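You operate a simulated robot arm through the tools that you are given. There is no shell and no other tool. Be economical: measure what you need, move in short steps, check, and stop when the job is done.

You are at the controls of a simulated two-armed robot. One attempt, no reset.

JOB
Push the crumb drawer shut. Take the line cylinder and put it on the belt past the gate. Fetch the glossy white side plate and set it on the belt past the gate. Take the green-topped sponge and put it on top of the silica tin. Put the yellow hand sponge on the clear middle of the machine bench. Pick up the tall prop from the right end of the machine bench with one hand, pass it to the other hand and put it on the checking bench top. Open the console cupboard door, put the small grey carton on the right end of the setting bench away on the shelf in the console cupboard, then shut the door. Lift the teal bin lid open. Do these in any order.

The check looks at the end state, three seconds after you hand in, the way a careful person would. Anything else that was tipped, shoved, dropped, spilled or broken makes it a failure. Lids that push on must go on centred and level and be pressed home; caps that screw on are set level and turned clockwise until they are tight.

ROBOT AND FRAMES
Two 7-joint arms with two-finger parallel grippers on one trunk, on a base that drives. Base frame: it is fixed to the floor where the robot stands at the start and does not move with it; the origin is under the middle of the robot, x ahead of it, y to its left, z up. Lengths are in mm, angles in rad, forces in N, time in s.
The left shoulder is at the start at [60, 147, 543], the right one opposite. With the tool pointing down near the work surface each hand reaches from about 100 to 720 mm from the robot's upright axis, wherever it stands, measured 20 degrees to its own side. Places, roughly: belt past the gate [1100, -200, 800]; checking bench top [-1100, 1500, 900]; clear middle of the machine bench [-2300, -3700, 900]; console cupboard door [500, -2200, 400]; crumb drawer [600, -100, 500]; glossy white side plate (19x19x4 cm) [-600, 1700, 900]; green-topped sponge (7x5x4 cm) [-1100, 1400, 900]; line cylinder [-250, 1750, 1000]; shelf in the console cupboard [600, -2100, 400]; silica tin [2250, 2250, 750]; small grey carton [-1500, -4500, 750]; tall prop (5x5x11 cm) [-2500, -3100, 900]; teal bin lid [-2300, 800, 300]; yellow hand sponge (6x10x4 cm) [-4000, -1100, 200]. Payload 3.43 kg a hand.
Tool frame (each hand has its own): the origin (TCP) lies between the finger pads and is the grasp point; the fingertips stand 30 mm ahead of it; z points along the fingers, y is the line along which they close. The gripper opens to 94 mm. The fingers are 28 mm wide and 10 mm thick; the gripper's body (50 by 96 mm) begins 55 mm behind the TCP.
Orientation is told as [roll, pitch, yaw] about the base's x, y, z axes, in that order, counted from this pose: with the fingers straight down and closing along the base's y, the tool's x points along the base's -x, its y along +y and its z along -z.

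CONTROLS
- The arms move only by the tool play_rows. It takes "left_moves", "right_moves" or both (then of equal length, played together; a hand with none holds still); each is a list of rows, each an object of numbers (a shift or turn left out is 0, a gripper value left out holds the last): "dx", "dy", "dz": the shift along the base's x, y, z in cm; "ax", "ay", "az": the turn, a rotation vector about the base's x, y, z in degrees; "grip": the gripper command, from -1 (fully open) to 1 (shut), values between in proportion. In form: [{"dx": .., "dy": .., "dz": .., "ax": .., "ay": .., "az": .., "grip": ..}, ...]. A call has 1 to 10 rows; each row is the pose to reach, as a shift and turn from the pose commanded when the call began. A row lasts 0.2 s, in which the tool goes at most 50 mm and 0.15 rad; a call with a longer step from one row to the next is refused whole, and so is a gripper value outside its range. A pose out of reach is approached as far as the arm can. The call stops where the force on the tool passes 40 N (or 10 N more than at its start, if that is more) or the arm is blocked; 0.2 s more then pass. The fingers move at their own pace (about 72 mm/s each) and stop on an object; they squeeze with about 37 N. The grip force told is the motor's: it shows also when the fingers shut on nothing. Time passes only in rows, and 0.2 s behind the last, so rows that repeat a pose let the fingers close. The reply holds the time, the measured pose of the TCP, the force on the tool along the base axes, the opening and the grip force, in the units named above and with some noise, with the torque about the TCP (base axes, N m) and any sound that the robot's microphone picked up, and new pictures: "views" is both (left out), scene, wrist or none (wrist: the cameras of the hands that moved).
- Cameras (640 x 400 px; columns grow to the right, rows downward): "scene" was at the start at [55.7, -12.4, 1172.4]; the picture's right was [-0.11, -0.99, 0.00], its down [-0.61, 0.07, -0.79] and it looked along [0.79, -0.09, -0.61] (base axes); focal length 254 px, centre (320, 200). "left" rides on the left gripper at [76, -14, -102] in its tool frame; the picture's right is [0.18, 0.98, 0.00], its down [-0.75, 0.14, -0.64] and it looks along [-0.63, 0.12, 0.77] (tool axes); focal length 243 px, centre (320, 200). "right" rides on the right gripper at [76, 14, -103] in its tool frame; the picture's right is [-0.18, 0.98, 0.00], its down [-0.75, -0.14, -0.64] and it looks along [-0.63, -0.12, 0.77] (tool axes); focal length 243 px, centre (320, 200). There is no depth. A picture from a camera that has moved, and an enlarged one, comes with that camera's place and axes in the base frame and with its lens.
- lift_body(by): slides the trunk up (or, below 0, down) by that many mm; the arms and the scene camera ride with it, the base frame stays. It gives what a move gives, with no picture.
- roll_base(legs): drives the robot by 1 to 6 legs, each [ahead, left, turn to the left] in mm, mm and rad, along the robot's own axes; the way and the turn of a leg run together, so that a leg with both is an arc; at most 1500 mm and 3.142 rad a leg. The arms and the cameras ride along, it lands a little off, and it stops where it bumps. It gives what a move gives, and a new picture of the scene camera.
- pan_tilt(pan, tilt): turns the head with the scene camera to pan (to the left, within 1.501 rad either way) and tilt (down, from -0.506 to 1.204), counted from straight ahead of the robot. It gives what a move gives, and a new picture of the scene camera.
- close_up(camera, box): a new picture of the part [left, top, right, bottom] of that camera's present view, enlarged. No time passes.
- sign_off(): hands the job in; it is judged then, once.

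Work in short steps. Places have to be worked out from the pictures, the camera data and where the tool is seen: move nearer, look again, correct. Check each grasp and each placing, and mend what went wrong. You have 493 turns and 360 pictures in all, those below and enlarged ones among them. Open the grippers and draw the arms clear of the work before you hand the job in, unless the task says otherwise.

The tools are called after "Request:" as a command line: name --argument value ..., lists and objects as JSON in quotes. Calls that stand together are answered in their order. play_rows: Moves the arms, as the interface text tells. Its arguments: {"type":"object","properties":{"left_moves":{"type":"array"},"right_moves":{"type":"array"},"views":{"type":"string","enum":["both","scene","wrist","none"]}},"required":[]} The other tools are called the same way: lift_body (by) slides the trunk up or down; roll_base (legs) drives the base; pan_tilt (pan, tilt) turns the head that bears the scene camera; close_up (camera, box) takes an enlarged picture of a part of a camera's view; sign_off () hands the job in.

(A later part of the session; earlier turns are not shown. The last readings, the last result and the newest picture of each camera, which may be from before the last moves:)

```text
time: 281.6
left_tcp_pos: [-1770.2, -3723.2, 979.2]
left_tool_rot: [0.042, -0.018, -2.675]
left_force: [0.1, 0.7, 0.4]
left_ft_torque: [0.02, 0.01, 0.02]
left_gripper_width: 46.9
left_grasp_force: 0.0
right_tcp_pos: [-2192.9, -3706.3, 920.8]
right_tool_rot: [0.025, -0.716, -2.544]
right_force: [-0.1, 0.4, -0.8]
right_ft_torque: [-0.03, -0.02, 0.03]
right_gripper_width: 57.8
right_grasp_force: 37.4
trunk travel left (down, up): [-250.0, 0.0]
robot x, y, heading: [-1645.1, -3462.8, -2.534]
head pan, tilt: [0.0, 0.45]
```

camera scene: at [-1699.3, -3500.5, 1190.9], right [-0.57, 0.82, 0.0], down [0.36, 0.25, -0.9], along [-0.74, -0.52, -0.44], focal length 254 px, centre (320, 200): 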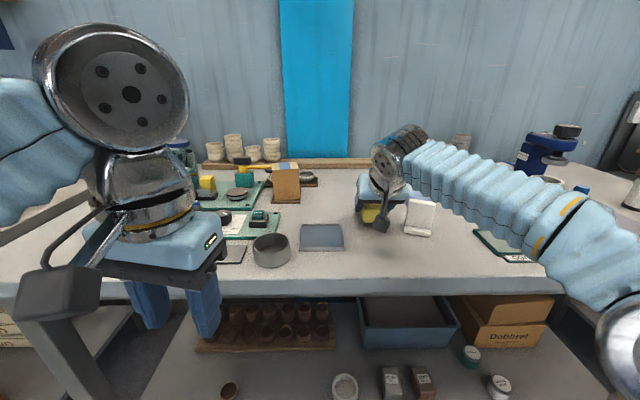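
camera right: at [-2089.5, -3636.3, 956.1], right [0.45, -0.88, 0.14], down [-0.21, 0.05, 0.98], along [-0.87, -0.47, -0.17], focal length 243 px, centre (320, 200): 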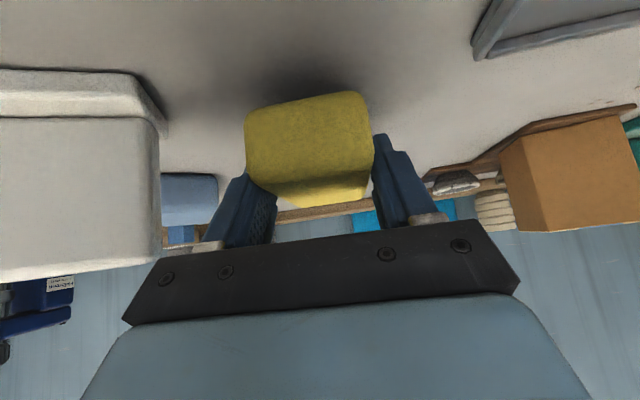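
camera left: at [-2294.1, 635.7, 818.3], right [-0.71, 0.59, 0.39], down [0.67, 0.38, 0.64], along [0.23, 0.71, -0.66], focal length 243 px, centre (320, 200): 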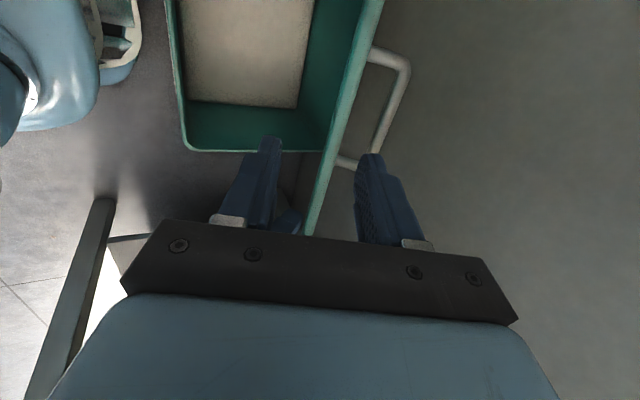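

Request:
play_rows --right_moves '[{"dz": -0.3}, {"dz": -0.6}, {"dz": -0.9}, {"dz": -1.2}]' --views "wrist"

```text
time: 282.6
left_tcp_pos: [-1768.7, -3723.4, 980.3]
left_tool_rot: [0.042, -0.019, -2.676]
left_force: [0.4, 0.0, -0.2]
left_ft_torque: [0.02, -0.02, 0.01]
left_gripper_width: 47.0
left_grasp_force: 0.1
right_tcp_pos: [-2191.3, -3706.4, 913.5]
right_tool_rot: [0.028, -0.728, -2.547]
right_force: [-10.7, -4.3, 38.5]
right_ft_torque: [0.77, -0.38, 0.12]
right_gripper_width: 57.9
right_grasp_force: 37.5
trunk travel left (down, up): [-250.0, 0.0]
robot x, y, heading: [-1648.0, -3463.5, -2.53]
head pan, tilt: [0.0, 0.45]
camera right: at [-2082.1, -3645.6, 939.8], right [0.45, -0.88, 0.14], down [-0.2, 0.05, 0.98], along [-0.87, -0.47, -0.15], focal length 243 px, centre (320, 200)
```

right: 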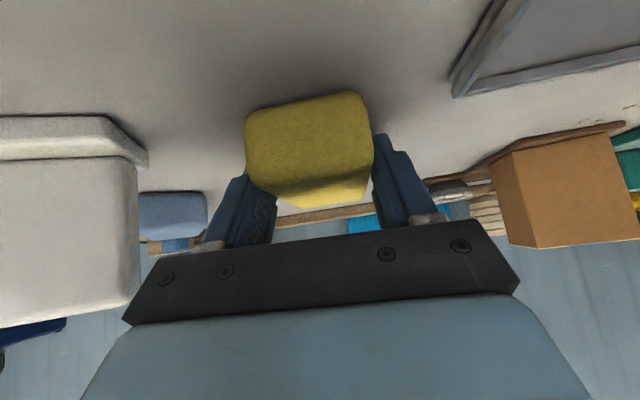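

Contact (38 N). Ease up 3 mm, release to ~72 mm opening, and withdraw along the tool axis.

Request:
play_rows --right_moves '[{"dz": 0.3}, {"dz": 0.3, "grip": -0.3}, {"dz": 0.3, "grip": -0.55}, {"dz": 0.3, "grip": -0.55}, {"dx": 1.0, "dy": 0.7, "dz": 2}, {"dx": 2.2, "dy": 1.5, "dz": 4.2}, {"dx": 3.4, "dy": 2.4, "dz": 6.5}, {"dx": 5, "dy": 3.5, "dz": 9}]' --views "both"

```text
time: 284.4
left_tcp_pos: [-1769.4, -3723.5, 978.6]
left_tool_rot: [0.042, -0.018, -2.677]
left_force: [0.2, -0.5, -0.6]
left_ft_torque: [0.0, -0.04, 0.03]
left_gripper_width: 47.0
left_grasp_force: 0.1
right_tcp_pos: [-2140.1, -3673.0, 996.5]
right_tool_rot: [0.024, -0.713, -2.546]
right_force: [0.7, 0.5, -0.7]
right_ft_torque: [-0.01, -0.01, 0.01]
right_gripper_width: 72.8
right_grasp_force: 0.2
trunk travel left (down, up): [-250.0, 0.0]
robot x, y, heading: [-1650.8, -3461.7, -2.529]
head pan, tilt: [0.0, 0.45]
camera scene: at [-1699.4, -3500.4, 1190.9], right [-0.57, 0.82, 0.0], down [0.36, 0.25, -0.9], along [-0.74, -0.52, -0.44], focal length 254 px, centre (320, 200)
camera right: at [-2031.5, -3611.8, 1025.9], right [0.45, -0.88, 0.14], down [-0.21, 0.04, 0.98], along [-0.87, -0.47, -0.17], focal length 243 px, centre (320, 200)
```

scene: 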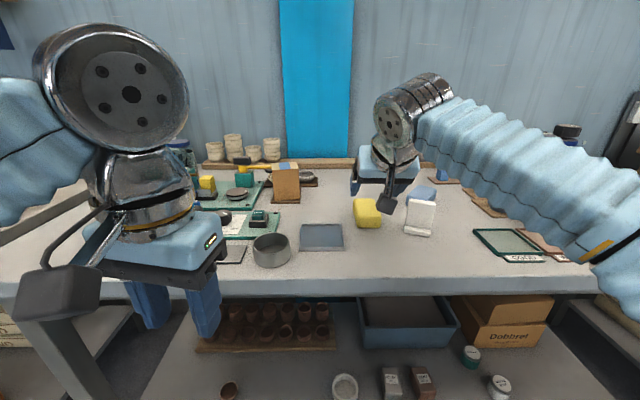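
right: 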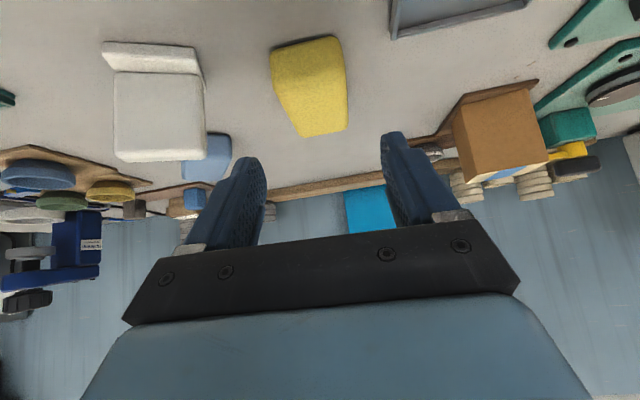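

The yellow sponge is placed. Next the small grey carton: I pull the right hand back, back off, and look toward the setting bench.

Request:
play_rows --right_moves '[{"dx": 3, "dy": 3, "dz": 1}, {"dx": 6, "dy": 6, "dz": 1}, {"dx": 8, "dy": 9.5, "dz": 0}]' --views "none"

Request:
roll_base --legs '[[-350, 0, 0], [0, 700, 0]]'

Request:
play_rows --left_moves '[{"dz": -5, "grip": -1}, {"dz": -10}, {"dz": -15}, {"dz": -20}, {"dz": -25}]' --views "scene"

```text
time: 285.2
left_tcp_pos: [-1770.1, -3722.7, 978.9]
left_tool_rot: [0.042, -0.018, -2.675]
left_force: [0.1, 0.5, -0.7]
left_ft_torque: [-0.01, 0.0, 0.0]
left_gripper_width: 46.9
left_grasp_force: 0.0
right_tcp_pos: [-2063.0, -3577.1, 998.9]
right_tool_rot: [0.023, -0.717, -2.545]
right_force: [-0.4, 0.2, -0.4]
right_ft_torque: [0.02, -0.01, 0.0]
right_gripper_width: 72.9
right_grasp_force: 0.0
trunk travel left (down, up): [-250.0, 0.0]
robot x, y, heading: [-1646.6, -3463.6, -2.532]
head pan, tilt: [0.0, 0.45]
```

```text
time: 290.9
left_tcp_pos: [-1078.2, -4090.4, 980.2]
left_tool_rot: [0.041, -0.018, -2.669]
left_force: [0.0, -0.2, 0.3]
left_ft_torque: [-0.01, 0.0, 0.04]
left_gripper_width: 47.2
left_grasp_force: 0.1
right_tcp_pos: [-1373.2, -3946.4, 1000.3]
right_tool_rot: [0.024, -0.715, -2.538]
right_force: [0.1, 1.1, -0.4]
right_ft_torque: [0.01, 0.0, 0.01]
right_gripper_width: 72.9
right_grasp_force: 0.0
trunk travel left (down, up): [-250.0, 0.0]
robot x, y, heading: [-960.5, -3829.3, -2.52]
head pan, tilt: [0.0, 0.45]
camera scene: at [-1010.1, -3866.9, 1190.9], right [-0.58, 0.81, 0.0], down [0.35, 0.25, -0.9], along [-0.73, -0.52, -0.44], focal length 254 px, centre (320, 200)
```

scene: 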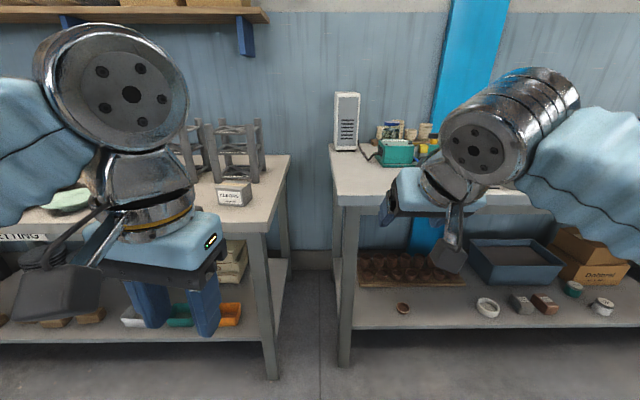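

```text
time: 292.1
left_tcp_pos: [-1081.6, -4089.2, 728.5]
left_tool_rot: [0.042, -0.019, -2.668]
left_force: [0.3, 0.9, -0.1]
left_ft_torque: [0.01, 0.0, 0.02]
left_gripper_width: 94.1
left_grasp_force: 0.1
right_tcp_pos: [-1372.9, -3947.1, 999.5]
right_tool_rot: [0.023, -0.714, -2.538]
right_force: [0.3, -0.6, 0.0]
right_ft_torque: [0.01, -0.03, 0.02]
right_gripper_width: 72.9
right_grasp_force: 0.1
trunk travel left (down, up): [-250.0, 0.0]
robot x, y, heading: [-958.0, -3829.0, -2.523]
head pan, tilt: [0.0, 0.45]
camera scene: at [-1010.0, -3866.9, 1191.0], right [-0.58, 0.81, 0.0], down [0.35, 0.25, -0.9], along [-0.73, -0.52, -0.44], focal length 254 px, centre (320, 200)
```

scene: 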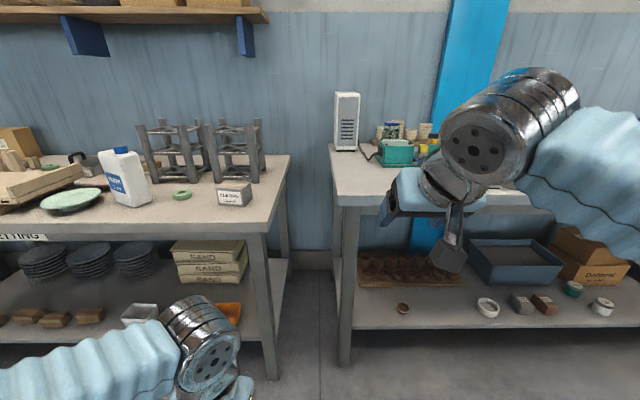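

Request:
close_up --camera "scene" --box '[150, 130, 310, 230]'

```text
4.00 times, centred on (230, 180) of scene
camera zoom: at [-1010.0, -3866.9, 1191.0], right [-0.58, 0.81, 0.0], down [0.35, 0.25, -0.9], along [-0.73, -0.52, -0.44], focal length 1017 px, centre (680, 280)
```

zoom: 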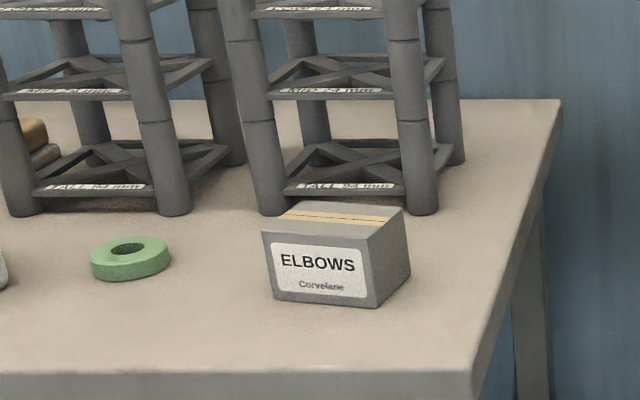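

The "ELBOWS" carton (~87×54×53 mm) sits at ≈[-1447, -4520], bench z≈821. Plan: grip across its 54 mm depth with the left hand yawed 90°, turn it, set it down, then regrip pitched for the cupboard. First raise and yaw the left hand.

Request:
play_rows --left_moves '[{"dz": 3, "az": -8.5}, {"dz": 6, "az": -17}, {"dz": 9, "az": -25.5}, {"dz": 12, "az": -34}, {"dz": 15, "az": -42.5}, {"dz": 18, "az": -51}, {"dz": 20, "az": -59.5}, {"dz": 22, "az": -68}, {"dz": 23, "az": -76.5}, {"dz": 24, "az": -85}]' --views "none"

Request:
roll_base --legs '[[0, 200, 0], [280, 0, 0]]'

```text
time: 294.3
left_tcp_pos: [-1078.4, -4091.2, 966.5]
left_tool_rot: [0.042, -0.017, 2.129]
left_force: [-0.4, 0.0, -0.3]
left_ft_torque: [-0.01, 0.0, -0.04]
left_gripper_width: 93.7
left_grasp_force: 0.1
right_tcp_pos: [-1373.1, -3946.3, 1000.0]
right_tool_rot: [0.023, -0.715, -2.538]
right_force: [0.4, -0.6, -0.3]
right_ft_torque: [0.0, 0.01, -0.01]
right_gripper_width: 72.9
right_grasp_force: 0.1
trunk travel left (down, up): [-250.0, 0.0]
robot x, y, heading: [-957.8, -3828.0, -2.521]
head pan, tilt: [0.0, 0.45]
```

```text
time: 297.5
left_tcp_pos: [-1194.0, -4420.4, 968.9]
left_tool_rot: [0.043, -0.017, 2.127]
left_force: [-0.1, 0.1, 0.2]
left_ft_torque: [0.02, 0.02, 0.01]
left_gripper_width: 94.0
left_grasp_force: 0.0
right_tcp_pos: [-1487.7, -4273.5, 1000.9]
right_tool_rot: [0.025, -0.715, -2.543]
right_force: [-0.6, 0.2, 0.2]
right_ft_torque: [-0.02, -0.02, -0.02]
right_gripper_width: 72.7
right_grasp_force: 0.0
trunk travel left (down, up): [-250.0, 0.0]
robot x, y, heading: [-1069.3, -4159.1, -2.534]
head pan, tilt: [0.0, 0.45]
camera scene: at [-1124.4, -4195.9, 1190.9], right [-0.58, 0.82, 0.0], down [0.36, 0.25, -0.9], along [-0.74, -0.52, -0.44], focal length 254 px, centre (320, 200)
```

scene: 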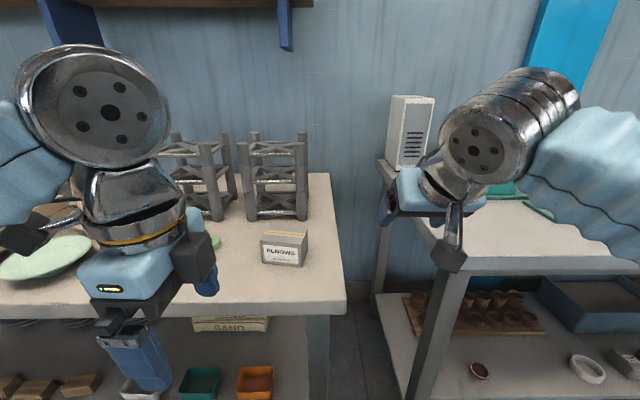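

Carton top centre ≈[-1458, -4524, 874]. Move the left hand above it.

Request:
play_rows --left_moves '[{"dx": -4.4, "dy": -1.7, "az": -1}, {"dx": -8.8, "dy": -3.5, "az": -2}, {"dx": -13.2, "dy": -5.2, "az": -3}, {"dx": -17.6, "dy": -6.9, "az": -4}, {"dx": -22, "dy": -8.7, "az": -5}, {"dx": -26.4, "dy": -10.4, "dz": -2, "az": -5}]' --views "wrist"

```text
refused: row 6 steps farther than a row can; nothing moved
```

Request:
play_rows --left_moves '[{"dx": -4.4, "dy": -1.7, "az": -1}, {"dx": -8.8, "dy": -3.5, "az": -2}, {"dx": -13.2, "dy": -5.2, "az": -3}, {"dx": -17.6, "dy": -6.9, "az": -4}, {"dx": -22, "dy": -8.7, "az": -5}, {"dx": -26.4, "dy": -10.4, "dz": 0, "az": -5}, {"dx": -26.4, "dy": -10.4, "dz": -2, "az": -5}]' --views "wrist"

```text
time: 299.1
left_tcp_pos: [-1457.8, -4519.8, 944.6]
left_tool_rot: [0.047, -0.026, 2.031]
left_force: [1.8, -3.4, 0.2]
left_ft_torque: [0.25, 0.17, 0.01]
left_gripper_width: 93.9
left_grasp_force: 0.1
left hand out of reach, approached as far as the arm can: row 6
right_tcp_pos: [-1485.6, -4275.2, 1000.2]
right_tool_rot: [0.02, -0.715, -2.539]
right_force: [1.8, -1.8, 0.3]
right_ft_torque: [0.09, 0.05, -0.15]
right_gripper_width: 72.6
right_grasp_force: 0.1
trunk travel left (down, up): [-250.0, 0.0]
robot x, y, heading: [-1072.7, -4160.0, -2.527]
head pan, tilt: [0.0, 0.45]
camera left: at [-1406.0, -4583.0, 1045.0], right [-0.8, -0.6, 0.04], down [-0.43, 0.61, 0.67], along [-0.43, 0.51, -0.74], focal length 243 px, centre (320, 200)
```

left: 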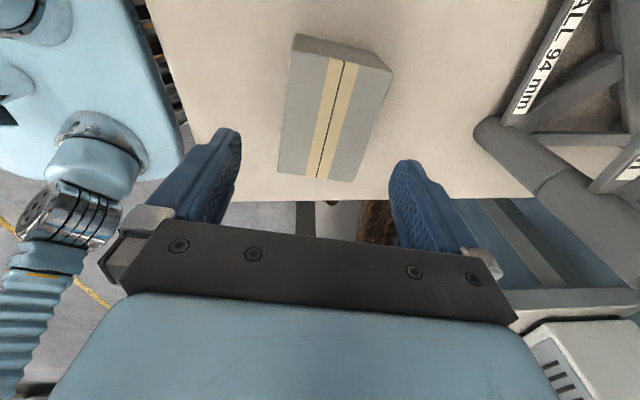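

Orientation matches within ~1°. I shift ~12 mm to centre, move the right hand further away, and descend.

Request:
play_rows --left_moves '[{"dx": -0.7, "dy": -1.0, "dz": -1}, {"dx": -0.7, "dy": -1.0, "dz": -3}, {"dx": -0.7, "dy": -1.0, "dz": -5.2}]' --right_moves '[{"dx": 0, "dy": 3.5, "dz": 0}, {"dx": 0, "dy": 7, "dz": 0}, {"dx": 0, "dy": 10, "dz": 0}]' --views "none"

Request:
close_up --camera "left" --box '[0, 0, 640, 400]'

```text
time: 299.9
left_tcp_pos: [-1465.3, -4533.9, 896.9]
left_tool_rot: [0.043, -0.018, 2.039]
left_force: [-0.2, -0.8, -0.1]
left_ft_torque: [0.04, -0.02, 0.0]
left_gripper_width: 93.9
left_grasp_force: 0.1
right_tcp_pos: [-1488.7, -4174.8, 999.1]
right_tool_rot: [0.022, -0.715, -2.542]
right_force: [0.2, -0.1, -0.1]
right_ft_torque: [0.01, -0.01, -0.03]
right_gripper_width: 72.7
right_grasp_force: 0.0
trunk travel left (down, up): [-250.0, 0.0]
robot x, y, heading: [-1072.6, -4160.3, -2.524]
head pan, tilt: [0.0, 0.45]
```

```text
1.00 times, centred on (320, 200) of left (not enlarged: the box is as wide or as high as the picture)
camera zoom: at [-1412.9, -4595.0, 996.6], right [-0.79, -0.61, 0.04], down [-0.44, 0.61, 0.66], along [-0.43, 0.51, -0.75], focal length 243 px, centre (320, 200)
```

zoom: 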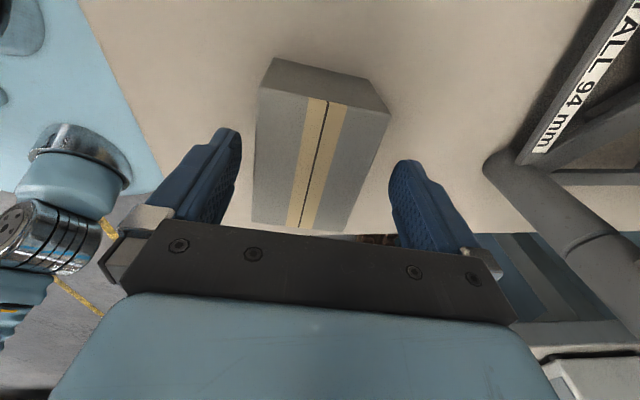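

Well centred. Descend and close.

Request:
play_rows --left_moves '[{"dz": -1.8}, {"dz": -3.4}, {"dz": -3.4, "grip": 0}, {"dz": -3.4, "grip": 1}, {"dz": -3.4, "grip": 1}, {"dz": -1, "grip": 1}, {"dz": 2, "grip": 1}]' --views "wrist"

```text
time: 301.5
left_tcp_pos: [-1467.0, -4534.0, 915.1]
left_tool_rot: [0.04, -0.018, 2.042]
left_force: [0.5, -0.8, -2.5]
left_ft_torque: [0.0, -0.04, -0.02]
left_gripper_width: 70.6
left_grasp_force: 36.9
right_tcp_pos: [-1489.0, -4173.9, 998.9]
right_tool_rot: [0.024, -0.714, -2.543]
right_force: [0.5, -0.4, -0.3]
right_ft_torque: [0.0, -0.03, 0.01]
right_gripper_width: 73.2
right_grasp_force: 0.1
trunk travel left (down, up): [-250.0, 0.0]
robot x, y, heading: [-1072.6, -4155.1, -2.53]
head pan, tilt: [0.0, 0.45]
camera left: at [-1413.5, -4595.4, 1015.2], right [-0.79, -0.61, 0.04], down [-0.44, 0.61, 0.66], along [-0.43, 0.51, -0.75], focal length 243 px, centre (320, 200)
```

left: 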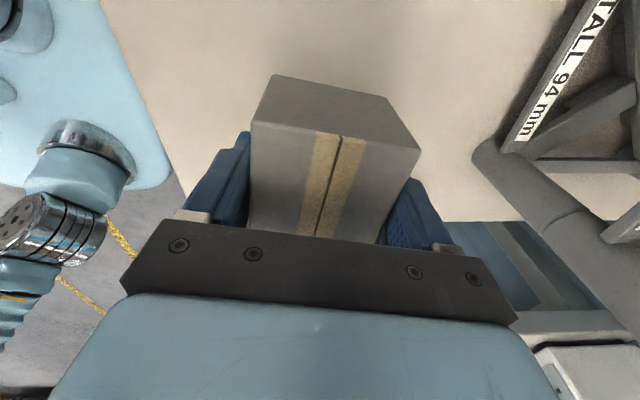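

Lifted (70 mm wide). Now I yaw the hand back so the carton's 70 mm side lies sideways.

Request:
play_rows --left_moves '[{"az": 8.5, "dz": 0.5}, {"az": 17, "dz": 1}, {"az": 25.5, "dz": 1.5}, {"az": 34, "dz": 1.5}, {"az": 42.5, "dz": 1.5}, {"az": 51, "dz": 1.5}, {"az": 59.5, "dz": 1.5}, {"az": 68, "dz": 1.5}, {"az": 76.5, "dz": 1.5}, {"az": 85, "dz": 1.5}]' --views "none"

Request:
play_rows --left_moves '[{"az": 6.5, "dx": 0.8, "dy": 0.6, "dz": -1}, {"az": 13, "dx": 1.6, "dy": 1.2, "dz": -2}, {"az": 13, "dx": 2.5, "dy": 1.7, "dz": -3.5}]' --views "both"

```text
time: 303.7
left_tcp_pos: [-1463.7, -4533.7, 931.9]
left_tool_rot: [0.043, -0.022, -2.759]
left_force: [-0.1, -0.5, -2.1]
left_ft_torque: [0.03, 0.02, -0.02]
left_gripper_width: 70.4
left_grasp_force: 37.1
right_tcp_pos: [-1488.6, -4174.2, 999.1]
right_tool_rot: [0.023, -0.715, -2.544]
right_force: [-0.3, 0.1, -0.5]
right_ft_torque: [-0.05, -0.02, 0.0]
right_gripper_width: 72.6
right_grasp_force: 0.1
trunk travel left (down, up): [-250.0, 0.0]
robot x, y, heading: [-1075.2, -4157.0, -2.525]
head pan, tilt: [0.0, 0.45]
```

```text
time: 304.5
left_tcp_pos: [-1440.2, -4516.8, 896.5]
left_tool_rot: [0.041, -0.016, -2.533]
left_force: [-0.1, -0.1, -1.8]
left_ft_torque: [-0.01, -0.02, 0.01]
left_gripper_width: 70.8
left_grasp_force: 37.2
right_tcp_pos: [-1488.1, -4173.9, 998.5]
right_tool_rot: [0.024, -0.716, -2.544]
right_force: [-0.7, 0.4, 0.5]
right_ft_torque: [-0.04, 0.02, 0.0]
right_gripper_width: 72.6
right_grasp_force: 0.1
trunk travel left (down, up): [-250.0, 0.0]
robot x, y, heading: [-1075.3, -4155.0, -2.525]
head pan, tilt: [0.0, 0.45]
camera scene: at [-1124.7, -4196.0, 1190.9], right [-0.58, 0.82, 0.0], down [0.36, 0.25, -0.9], along [-0.74, -0.52, -0.44], focal length 254 px, centre (320, 200)
camera left: at [-1386.9, -4457.2, 997.0], right [0.71, -0.7, 0.04], down [-0.54, -0.52, 0.66], along [-0.44, -0.49, -0.75], focal length 243 px, centre (320, 200)
```

scene: 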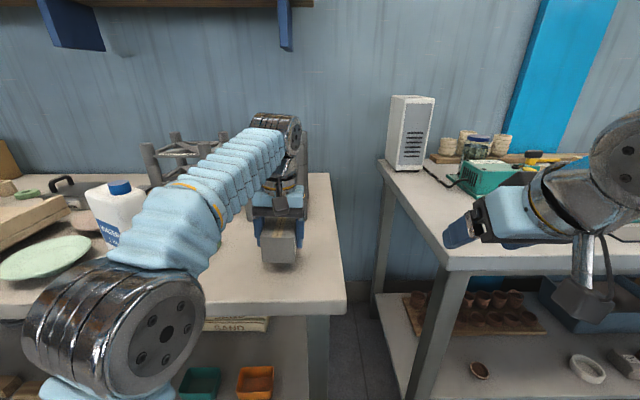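
left: 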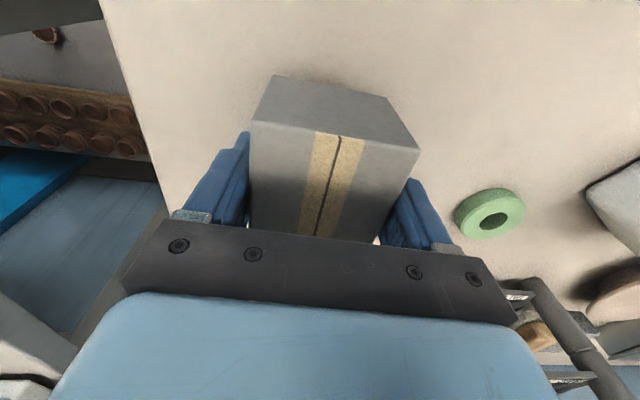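

Lower the carton to the bench, release, and rise.

Request:
play_rows --left_moves '[{"dz": -1.5}, {"dz": -2.7}, {"dz": -3.3}]' --views "none"

```text
time: 305.3
left_tcp_pos: [-1441.1, -4517.4, 862.8]
left_tool_rot: [0.044, -0.019, -2.532]
left_force: [0.1, 0.0, -1.7]
left_ft_torque: [0.03, -0.01, 0.02]
left_gripper_width: 70.2
left_grasp_force: 37.5
right_tcp_pos: [-1489.4, -4173.6, 998.9]
right_tool_rot: [0.024, -0.715, -2.544]
right_force: [0.1, -0.1, 0.0]
right_ft_torque: [0.0, -0.03, 0.0]
right_gripper_width: 72.8
right_grasp_force: 0.0
trunk travel left (down, up): [-250.0, 0.0]
robot x, y, heading: [-1075.8, -4156.0, -2.532]
head pan, tilt: [0.0, 0.45]
```

Request:
play_rows --left_moves '[{"dz": -0.25}, {"dz": -0.5}, {"dz": -0.75}, {"dz": -1.0}]' --views "none"

```text
time: 306.3
left_tcp_pos: [-1439.6, -4514.2, 854.7]
left_tool_rot: [0.041, -0.02, -2.534]
left_force: [3.2, -2.4, 35.8]
left_ft_torque: [0.92, 0.66, -0.05]
left_gripper_width: 70.6
left_grasp_force: 37.4
right_tcp_pos: [-1487.4, -4173.6, 1000.4]
right_tool_rot: [0.022, -0.715, -2.543]
right_force: [0.7, 0.4, 0.1]
right_ft_torque: [0.0, -0.02, 0.03]
right_gripper_width: 73.0
right_grasp_force: 0.0
trunk travel left (down, up): [-250.0, 0.0]
robot x, y, heading: [-1075.7, -4158.8, -2.525]
head pan, tilt: [0.0, 0.45]
```

On the bench. Release, rise, then pitch the left hand 45° forward for the regrip.

Request:
play_rows --left_moves '[{"dz": 0.3, "grip": 0}, {"dz": 0.3, "grip": -1}, {"dz": 0.3, "grip": -1}, {"dz": 4, "grip": -1}, {"dz": 8, "grip": -1}]' --views "none"

Request:
play_rows --left_moves '[{"ax": -4.3, "ay": 6.15, "dx": 0.9, "dy": 0.6, "dz": 0}, {"ax": -8.6, "ay": 12.3, "dx": 1.8, "dy": 1.2, "dz": 0}, {"ax": -12.9, "ay": 18.5, "dx": 2.7, "dy": 1.9, "dz": 0}, {"ax": -17.1, "ay": 24.6, "dx": 3.6, "dy": 2.5, "dz": 0}, {"ax": -21.4, "ay": 30.8, "dx": 4.5, "dy": 3.1, "dz": -1}, {"ax": -25.7, "ay": 36.9, "dx": 5.5, "dy": 3.8, "dz": -2}]' --views "wrist"

```text
time: 307.5
left_tcp_pos: [-1441.7, -4517.3, 934.0]
left_tool_rot: [0.044, -0.017, -2.531]
left_force: [0.1, -0.6, -0.6]
left_ft_torque: [0.06, 0.02, -0.03]
left_gripper_width: 93.8
left_grasp_force: 0.1
right_tcp_pos: [-1487.3, -4174.0, 998.8]
right_tool_rot: [0.022, -0.715, -2.544]
right_force: [-0.2, 0.4, 0.0]
right_ft_torque: [0.0, -0.02, 0.04]
right_gripper_width: 73.0
right_grasp_force: 0.1
trunk travel left (down, up): [-250.0, 0.0]
robot x, y, heading: [-1071.4, -4157.1, -2.525]
head pan, tilt: [0.0, 0.45]
```

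```text
time: 308.9
left_tcp_pos: [-1385.3, -4480.9, 913.8]
left_tool_rot: [0.043, -0.805, -2.534]
left_force: [0.5, 1.1, 0.6]
left_ft_torque: [0.01, 0.04, -0.01]
left_gripper_width: 93.9
left_grasp_force: 0.1
right_tcp_pos: [-1487.9, -4174.1, 999.3]
right_tool_rot: [0.024, -0.715, -2.542]
right_force: [-0.2, 0.1, 0.2]
right_ft_torque: [0.02, -0.05, -0.01]
right_gripper_width: 72.5
right_grasp_force: 0.0
trunk travel left (down, up): [-250.0, 0.0]
robot x, y, heading: [-1074.3, -4155.7, -2.53]
head pan, tilt: [0.0, 0.45]
camera left: at [-1292.6, -4392.2, 928.6], right [0.69, -0.72, -0.1], down [0.02, -0.13, 0.99], along [-0.72, -0.69, -0.07], focal length 243 px, centre (320, 200)
```

left: 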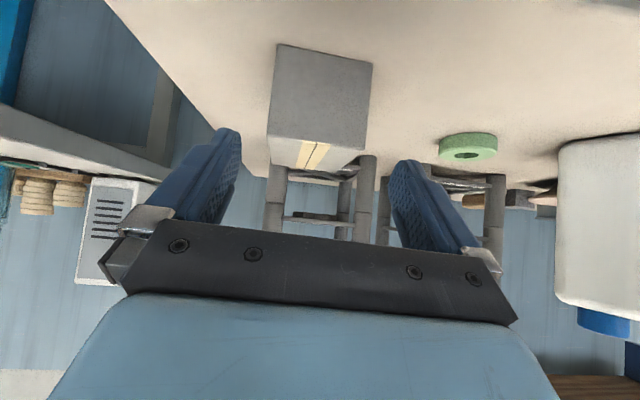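

Aligned with the carton. Advance along the tool axis and grip.

Request:
play_rows --left_moves '[{"dx": -1.5, "dy": -1.1, "dz": -2}, {"dx": -3.1, "dy": -2.2, "dz": -4}, {"dx": -4.6, "dy": -3.2, "dz": -5.7}, {"dx": -4.6, "dy": -3.2, "dz": -5.7, "grip": 0.3}, {"dx": -4.6, "dy": -3.2, "dz": -5.7, "grip": 1}, {"dx": -4.6, "dy": -3.2, "dz": -5.7, "grip": 1}]' --views "wrist"

```text
time: 310.3
left_tcp_pos: [-1430.7, -4511.4, 859.7]
left_tool_rot: [0.041, -0.802, -2.531]
left_force: [-1.0, 0.4, 1.3]
left_ft_torque: [-0.02, 0.18, -0.03]
left_gripper_width: 70.6
left_grasp_force: 36.7
right_tcp_pos: [-1488.0, -4173.4, 998.8]
right_tool_rot: [0.024, -0.717, -2.542]
right_force: [0.6, 0.1, 0.6]
right_ft_torque: [-0.01, -0.03, 0.0]
right_gripper_width: 73.3
right_grasp_force: 0.0
trunk travel left (down, up): [-250.0, 0.0]
robot x, y, heading: [-1071.6, -4158.8, -2.526]
head pan, tilt: [0.0, 0.45]
camera left: at [-1338.0, -4424.1, 872.9], right [0.69, -0.72, -0.1], down [0.02, -0.13, 0.99], along [-0.72, -0.69, -0.07], focal length 243 px, centre (320, 200)
```

left: 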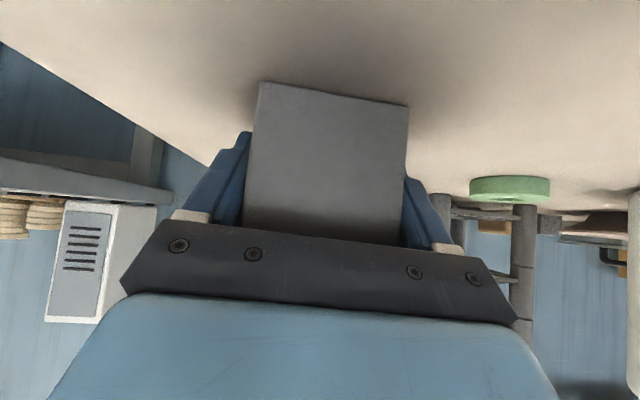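

Gripped. Lift, back away, and turn toward the console cupboard.

Request:
play_rows --left_moves '[{"dz": 3}, {"dz": 6}, {"dx": 2, "dy": 1.5, "dz": 9}, {"dx": 5, "dy": 3.5, "dz": 11}, {"dx": 8, "dy": 6, "dz": 12}]' --views "none"

Request:
roll_base --legs '[[-450, 0, 0], [0, 0, -1.43], [0, 0, -1.43]]'

```text
time: 311.5
left_tcp_pos: [-1350.8, -4452.6, 976.4]
left_tool_rot: [0.044, -0.802, -2.534]
left_force: [-0.5, -0.8, -1.5]
left_ft_torque: [0.0, -0.01, 0.0]
left_gripper_width: 70.4
left_grasp_force: 36.4
right_tcp_pos: [-1487.7, -4175.1, 998.3]
right_tool_rot: [0.024, -0.715, -2.543]
right_force: [-0.3, 0.4, 0.7]
right_ft_torque: [-0.01, 0.0, -0.01]
right_gripper_width: 73.0
right_grasp_force: 0.1
trunk travel left (down, up): [-250.0, 0.0]
robot x, y, heading: [-1072.9, -4156.3, -2.522]
head pan, tilt: [0.0, 0.45]
```

```text
time: 321.3
left_tcp_pos: [-508.4, -3545.1, 976.1]
left_tool_rot: [0.042, -0.802, 0.852]
left_force: [0.0, 0.0, -2.2]
left_ft_torque: [-0.04, 0.03, -0.01]
left_gripper_width: 70.3
left_grasp_force: 37.0
right_tcp_pos: [-307.9, -3782.3, 999.3]
right_tool_rot: [0.024, -0.715, 0.841]
right_force: [0.4, -0.6, -0.2]
right_ft_torque: [-0.03, -0.01, 0.02]
right_gripper_width: 73.1
right_grasp_force: 0.1
trunk travel left (down, up): [-250.0, 0.0]
robot x, y, heading: [-706.9, -3902.4, 0.86]
head pan, tilt: [0.0, 0.45]
camera scene: at [-666.4, -3853.2, 1190.9], right [0.76, -0.66, 0.0], down [-0.29, -0.33, -0.9], along [0.59, 0.68, -0.44], focal length 254 px, centre (320, 200)
```

scene: 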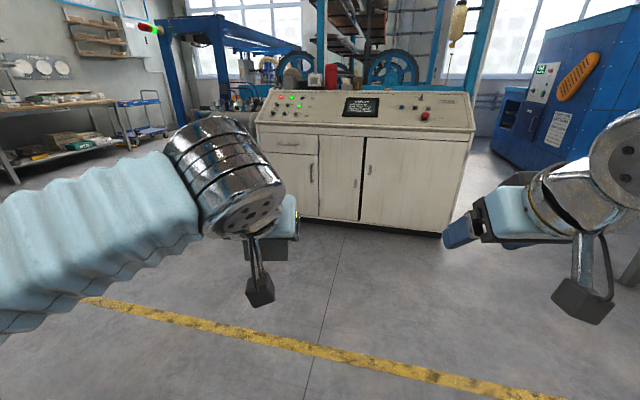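

The console is straight ahead. Zoom in on its doors.

Request:
close_up --camera "scene" --box '[240, 80, 490, 240]'

```text
2.50 times, centred on (365, 160) of scene
camera zoom: at [-666.4, -3853.2, 1190.9], right [0.76, -0.66, 0.0], down [-0.29, -0.33, -0.9], along [0.59, 0.68, -0.44], focal length 635 px, centre (208, 300)
```

zoom: 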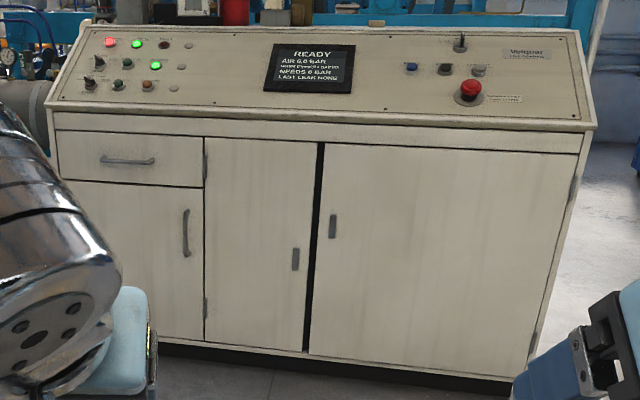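

The cupboard is the left door (bar handle on its right edge, hinge on the left). The left hand should work the door and the right hand should carry the carton, so I go back to the bench to swap hands.

Request:
roll_base --legs '[[0, 0, 1.45], [0, 0, 1.45], [430, 0, 0]]'

```text
time: 331.1
left_tcp_pos: [-1329.3, -4439.7, 976.0]
left_tool_rot: [0.041, -0.803, -2.528]
left_force: [-0.1, 0.2, -2.3]
left_ft_torque: [0.05, -0.05, 0.01]
left_gripper_width: 70.2
left_grasp_force: 36.6
right_tcp_pos: [-1466.8, -4161.8, 999.0]
right_tool_rot: [0.023, -0.715, -2.537]
right_force: [-0.1, 0.7, -0.3]
right_ft_torque: [0.0, 0.01, 0.0]
right_gripper_width: 72.8
right_grasp_force: 0.0
trunk travel left (down, up): [-250.0, 0.0]
robot x, y, heading: [-1053.4, -4143.8, -2.524]
head pan, tilt: [0.0, 0.45]
camera scene: at [-1103.0, -4182.0, 1190.9], right [-0.58, 0.82, 0.0], down [0.35, 0.25, -0.9], along [-0.73, -0.52, -0.44], focal length 254 px, centre (320, 200)
```

scene: 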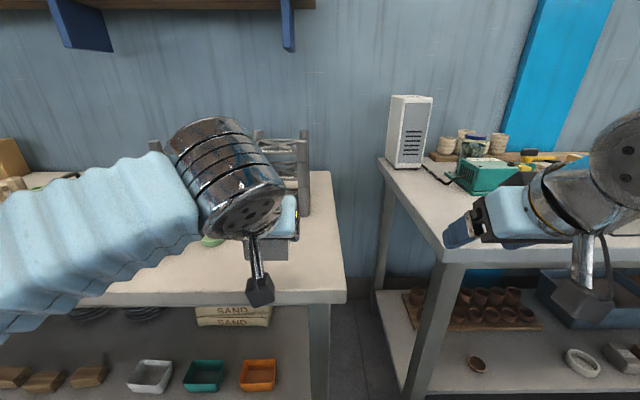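

I put the carton back on its earlier spot.

Request:
play_rows --left_moves '[{"dx": -3.4, "dy": -2.4, "dz": -1}, {"dx": -6.8, "dy": -4.7, "dz": -2}, {"dx": -10, "dy": -7, "dz": -4}, {"dx": -10, "dy": -7, "dz": -8}, {"dx": -10, "dy": -7, "dz": -10.8}, {"dx": -10, "dy": -7, "dz": -11.2}, {"dx": -10, "dy": -7, "dz": -11.6}, {"dx": -10, "dy": -7, "dz": -11.9}]' --views "none"

```text
time: 332.9
left_tcp_pos: [-1428.2, -4508.9, 856.9]
left_tool_rot: [0.04, -0.804, -2.528]
left_force: [0.2, -1.0, 7.7]
left_ft_torque: [0.22, 0.15, 0.06]
left_gripper_width: 70.1
left_grasp_force: 37.1
right_tcp_pos: [-1466.2, -4161.9, 999.3]
right_tool_rot: [0.026, -0.716, -2.536]
right_force: [0.0, 0.3, -0.7]
right_ft_torque: [-0.03, -0.02, 0.01]
right_gripper_width: 72.8
right_grasp_force: 0.1
trunk travel left (down, up): [-250.0, 0.0]
robot x, y, heading: [-1053.8, -4143.0, -2.527]
head pan, tilt: [0.0, 0.45]
```

Contact. Release and withdraw the left hand along its axis.

Request:
play_rows --left_moves '[{"grip": 0}, {"grip": -1}, {"grip": -1}, {"dx": 2.4, "dy": 1.6, "dz": 2.9}, {"dx": 4.7, "dy": 3.2, "dz": 5.8}, {"dx": 8, "dy": 5.5, "dz": 8}, {"dx": 11, "dy": 7.5, "dz": 10}, {"dx": 14, "dy": 9.5, "dz": 11}]' --views "none"

Request:
roll_base --legs '[[0, 230, 0]]'

```text
time: 334.6
left_tcp_pos: [-1288.2, -4416.1, 968.8]
left_tool_rot: [0.044, -0.803, -2.529]
left_force: [-1.1, -0.3, -0.5]
left_ft_torque: [-0.01, -0.06, 0.02]
left_gripper_width: 93.8
left_grasp_force: 0.0
right_tcp_pos: [-1466.9, -4161.1, 998.8]
right_tool_rot: [0.025, -0.715, -2.539]
right_force: [-0.4, -0.7, 0.1]
right_ft_torque: [0.01, 0.01, 0.01]
right_gripper_width: 73.1
right_grasp_force: 0.1
trunk travel left (down, up): [-250.0, 0.0]
robot x, y, heading: [-1050.7, -4141.9, -2.526]
head pan, tilt: [0.0, 0.45]
```

```text
time: 336.4
left_tcp_pos: [-1156.0, -4606.3, 969.0]
left_tool_rot: [0.044, -0.803, -2.533]
left_force: [-0.3, 0.3, -0.1]
left_ft_torque: [-0.01, 0.01, 0.02]
left_gripper_width: 94.1
left_grasp_force: 0.0
right_tcp_pos: [-1332.3, -4350.5, 998.5]
right_tool_rot: [0.025, -0.716, -2.543]
right_force: [0.3, -1.0, 0.0]
right_ft_torque: [0.03, -0.01, 0.03]
right_gripper_width: 72.6
right_grasp_force: 0.1
trunk travel left (down, up): [-250.0, 0.0]
robot x, y, heading: [-917.7, -4337.4, -2.528]
head pan, tilt: [0.0, 0.45]
camera scene: at [-968.5, -4372.3, 1190.9], right [-0.58, 0.82, 0.0], down [0.36, 0.25, -0.9], along [-0.74, -0.52, -0.44], focal length 254 px, centre (320, 200)
```

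scene: 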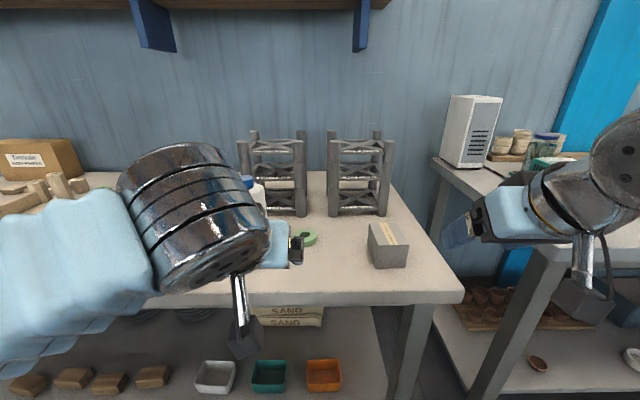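

Carton at its known spot. Bring the right hand (pitched) to a pre-grasp in front of it.

Request:
play_rows --right_moves '[{"dx": -1.4, "dy": -4.2, "dz": -0.5, "grip": -1}, {"dx": -2.8, "dy": -8.5, "dz": -1}, {"dx": -4.2, "dy": -12, "dz": -3}, {"dx": -5.5, "dy": -13, "dz": -7}]' --views "wrist"

```text
time: 337.4
left_tcp_pos: [-1155.4, -4606.6, 968.1]
left_tool_rot: [0.041, -0.803, -2.534]
left_force: [0.6, -0.2, -0.3]
left_ft_torque: [-0.01, -0.01, 0.01]
left_gripper_width: 94.0
left_grasp_force: 0.1
right_tcp_pos: [-1384.8, -4480.4, 929.8]
right_tool_rot: [0.023, -0.717, -2.542]
right_force: [0.7, 0.4, 0.3]
right_ft_torque: [-0.02, 0.01, 0.06]
right_gripper_width: 94.0
right_grasp_force: 0.0
trunk travel left (down, up): [-250.0, 0.0]
robot x, y, heading: [-916.9, -4336.6, -2.529]
head pan, tilt: [0.0, 0.45]
camera right: at [-1275.1, -4418.6, 957.3], right [0.45, -0.88, 0.14], down [-0.21, 0.04, 0.98], along [-0.87, -0.47, -0.17], focal length 243 px, centre (320, 200)
```

right: 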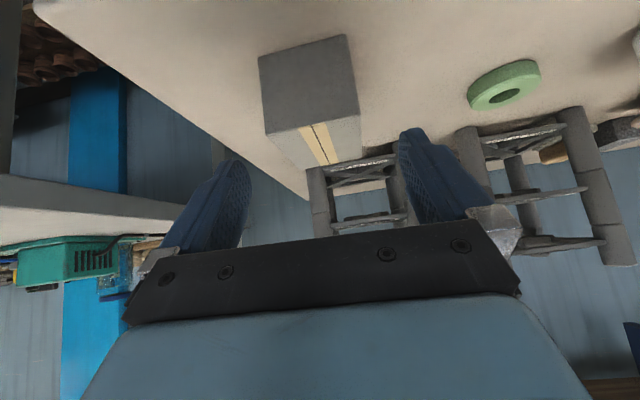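

Aligned. Advance and grip.

Request:
play_rows --right_moves '[{"dx": -1.5, "dy": -1.0, "dz": -2.2}, {"dx": -3.0, "dy": -2.1, "dz": -4.5}, {"dx": -4.5, "dy": -3.1, "dz": -6.6}, {"dx": -4.5, "dy": -3.1, "dz": -6.6, "grip": 0.3}, {"dx": -4.5, "dy": -3.1, "dz": -6.6, "grip": 1}, {"dx": -4.5, "dy": -3.1, "dz": -6.6, "grip": 1}]' --views "wrist"

```text
time: 338.8
left_tcp_pos: [-1156.1, -4606.0, 967.8]
left_tool_rot: [0.043, -0.803, -2.534]
left_force: [-0.2, 0.0, -0.4]
left_ft_torque: [0.01, -0.02, -0.03]
left_gripper_width: 93.8
left_grasp_force: 0.0
right_tcp_pos: [-1433.4, -4509.7, 861.4]
right_tool_rot: [0.023, -0.716, -2.543]
right_force: [-0.1, -0.8, 0.3]
right_ft_torque: [-0.08, 0.12, 0.02]
right_gripper_width: 70.2
right_grasp_force: 36.6
trunk travel left (down, up): [-250.0, 0.0]
robot x, y, heading: [-914.2, -4335.6, -2.526]
head pan, tilt: [0.0, 0.45]
camera right: at [-1323.5, -4448.0, 889.8], right [0.45, -0.88, 0.14], down [-0.21, 0.04, 0.98], along [-0.87, -0.47, -0.17], focal length 243 px, centre (320, 200)
```

right: 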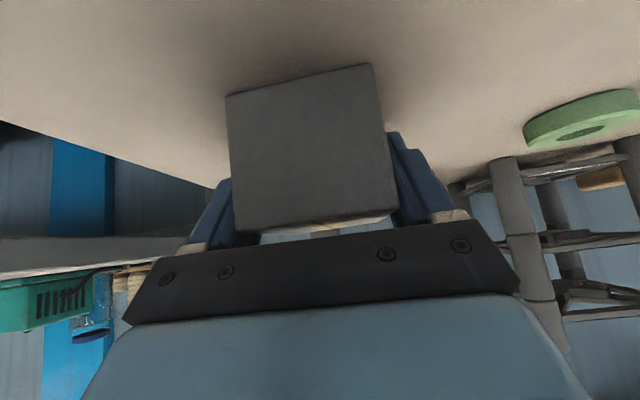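

Gripped in the right hand. Lift, back off, turn round and drive to the console, stopping short of it.

Request:
play_rows --right_moves '[{"dz": 3}, {"dz": 6}, {"dx": 2, "dy": 1.5, "dz": 9}, {"dx": 5, "dy": 3.5, "dz": 11}, {"dx": 8, "dy": 7, "dz": 12}]' --views "none"

Request:
roll_base --legs '[[-350, 0, 0], [0, 0, 1.573], [0, 0, 1.573], [1100, 0, 0], [0, 685, 0]]'

Request:
lift_body --by -200

Request:
pan_tilt --pan 0.1 --tilt 0.45

```text
time: 340.0
left_tcp_pos: [-1156.0, -4606.5, 967.8]
left_tool_rot: [0.042, -0.803, -2.531]
left_force: [0.2, 0.2, 0.5]
left_ft_torque: [-0.02, 0.01, -0.01]
left_gripper_width: 93.9
left_grasp_force: 0.1
right_tcp_pos: [-1350.3, -4439.7, 983.2]
right_tool_rot: [0.022, -0.715, -2.539]
right_force: [-0.8, 0.7, -2.0]
right_ft_torque: [0.02, -0.01, -0.03]
right_gripper_width: 70.3
right_grasp_force: 36.9
trunk travel left (down, up): [-250.0, 0.0]
robot x, y, heading: [-916.9, -4333.3, -2.528]
head pan, tilt: [0.0, 0.45]
```

```text
time: 358.6
left_tcp_pos: [33.9, -2636.1, 969.0]
left_tool_rot: [0.044, -0.803, 0.651]
left_force: [0.0, -0.1, 0.8]
left_ft_torque: [0.03, -0.01, -0.04]
left_gripper_width: 94.1
left_grasp_force: 0.0
right_tcp_pos: [236.8, -2793.5, 984.8]
right_tool_rot: [0.023, -0.714, 0.642]
right_force: [-0.3, 0.0, -2.2]
right_ft_torque: [-0.05, 0.01, -0.02]
right_gripper_width: 70.0
right_grasp_force: 37.3
trunk travel left (down, up): [-250.0, 0.0]
robot x, y, heading: [-194.6, -2917.9, 0.656]
head pan, tilt: [0.0, 0.45]
camera scene: at [-143.0, -2882.7, 1190.9], right [0.61, -0.79, 0.0], down [-0.34, -0.27, -0.9], along [0.71, 0.55, -0.44], focal length 254 px, centre (320, 200)
```

scene: 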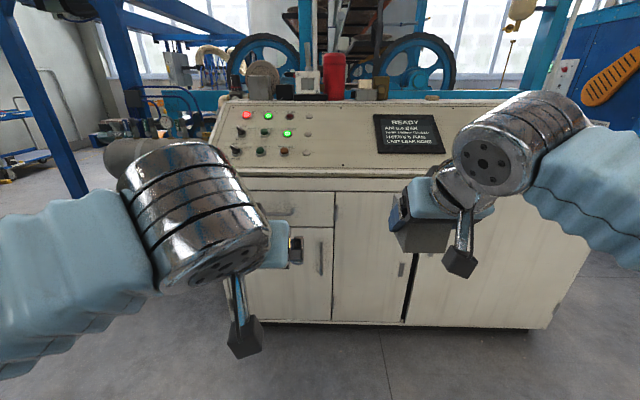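

```text
time: 360.8
left_tcp_pos: [34.7, -2636.5, 768.8]
left_tool_rot: [0.043, -0.803, 0.651]
left_force: [0.2, 0.2, 0.1]
left_ft_torque: [0.03, -0.01, 0.01]
left_gripper_width: 94.1
left_grasp_force: 0.0
right_tcp_pos: [236.9, -2794.4, 784.8]
right_tool_rot: [0.026, -0.715, 0.642]
right_force: [0.5, -0.1, -2.2]
right_ft_torque: [-0.01, 0.03, 0.01]
right_gripper_width: 70.1
right_grasp_force: 37.0
trunk travel left (down, up): [-50.0, 200.0]
robot x, y, heading: [-193.1, -2914.3, 0.658]
head pan, tilt: [0.0, 0.45]
```

```text
time: 361.5
left_tcp_pos: [34.1, -2635.7, 768.9]
left_tool_rot: [0.042, -0.803, 0.651]
left_force: [0.6, -0.4, 0.8]
left_ft_torque: [0.01, -0.02, 0.01]
left_gripper_width: 94.0
left_grasp_force: 0.1
right_tcp_pos: [237.8, -2792.2, 784.1]
right_tool_rot: [0.025, -0.716, 0.643]
right_force: [0.3, 0.1, -1.6]
right_ft_torque: [-0.02, 0.07, -0.06]
right_gripper_width: 70.0
right_grasp_force: 37.3
trunk travel left (down, up): [-50.0, 200.0]
robot x, y, heading: [-193.1, -2920.1, 0.658]
head pan, tilt: [0.099, 0.45]
camera scene: at [-149.0, -2875.7, 990.9], right [0.69, -0.73, 0.0], down [-0.32, -0.3, -0.9], along [0.66, 0.62, -0.44], focal length 254 px, centre (320, 200)
```

scene: 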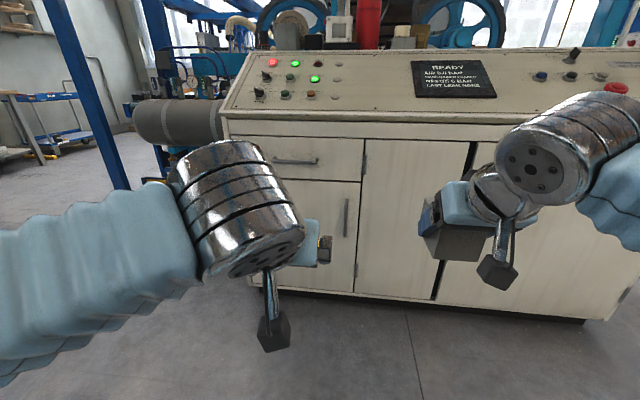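

Handle ≈[531, -2370, 497]. I move so it's ~70 mm to my left and ~550 mm ahead.

Request:
roll_base --legs '[[0, -78, 0], [360, 0, 0]]'

Request:
play_rows --left_moves '[{"dz": -4.5}, {"dz": -9}, {"dz": -13.5}, {"dz": -18}, {"dz": -22.5}, {"dz": -26}]' --views "both"

```text
time: 364.4
left_tcp_pos: [373.9, -2479.9, 768.6]
left_tool_rot: [0.042, -0.803, 0.642]
left_force: [-0.3, 0.8, 0.2]
left_ft_torque: [0.04, -0.01, -0.02]
left_gripper_width: 93.9
left_grasp_force: 0.0
right_tcp_pos: [575.8, -2638.3, 783.5]
right_tool_rot: [0.024, -0.716, 0.634]
right_force: [-0.1, 0.6, -1.7]
right_ft_torque: [-0.02, 0.02, -0.05]
right_gripper_width: 69.7
right_grasp_force: 36.5
trunk travel left (down, up): [-50.0, 200.0]
robot x, y, heading: [144.2, -2758.5, 0.646]
head pan, tilt: [0.099, 0.45]
camera scene: at [188.3, -2717.4, 990.9], right [0.68, -0.73, 0.0], down [-0.32, -0.3, -0.9], along [0.66, 0.61, -0.44], focal length 254 px, centre (320, 200)
```

scene: 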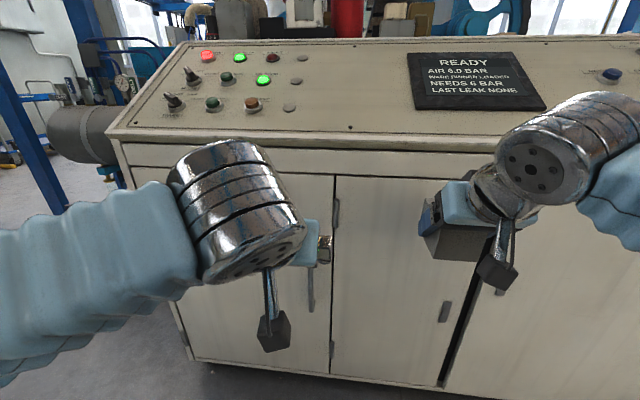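

```text
time: 365.8
left_tcp_pos: [384.1, -2479.8, 515.6]
left_tool_rot: [0.04, -0.8, 0.644]
left_force: [0.4, -0.5, 0.1]
left_ft_torque: [0.0, -0.01, -0.02]
left_gripper_width: 93.9
left_grasp_force: 0.1
left hand out of reach, approached as far as the arm can: row 6
right_tcp_pos: [574.5, -2639.8, 784.8]
right_tool_rot: [0.022, -0.716, 0.634]
right_force: [-0.2, -0.3, -2.7]
right_ft_torque: [0.0, 0.0, 0.04]
right_gripper_width: 69.9
right_grasp_force: 37.3
trunk travel left (down, up): [-50.0, 200.0]
robot x, y, heading: [146.5, -2756.8, 0.651]
head pan, tilt: [0.099, 0.45]
camera scene: at [188.1, -2717.5, 991.0], right [0.68, -0.73, 0.0], down [-0.32, -0.3, -0.9], along [0.66, 0.61, -0.44], focal length 254 px, centre (320, 200)
camera left: at [295.1, -2571.0, 530.8], right [-0.72, 0.69, -0.1], down [-0.02, 0.13, 0.99], along [0.7, 0.71, -0.08], focal length 243 px, centre (320, 200)
```

scene: 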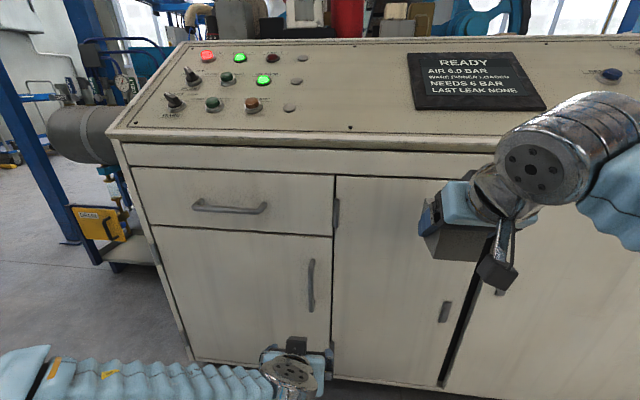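
left: 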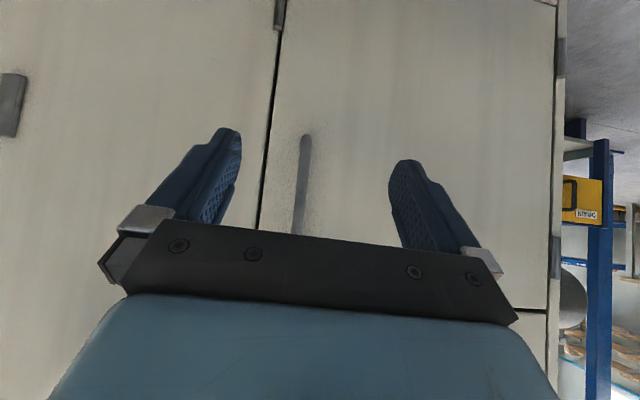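

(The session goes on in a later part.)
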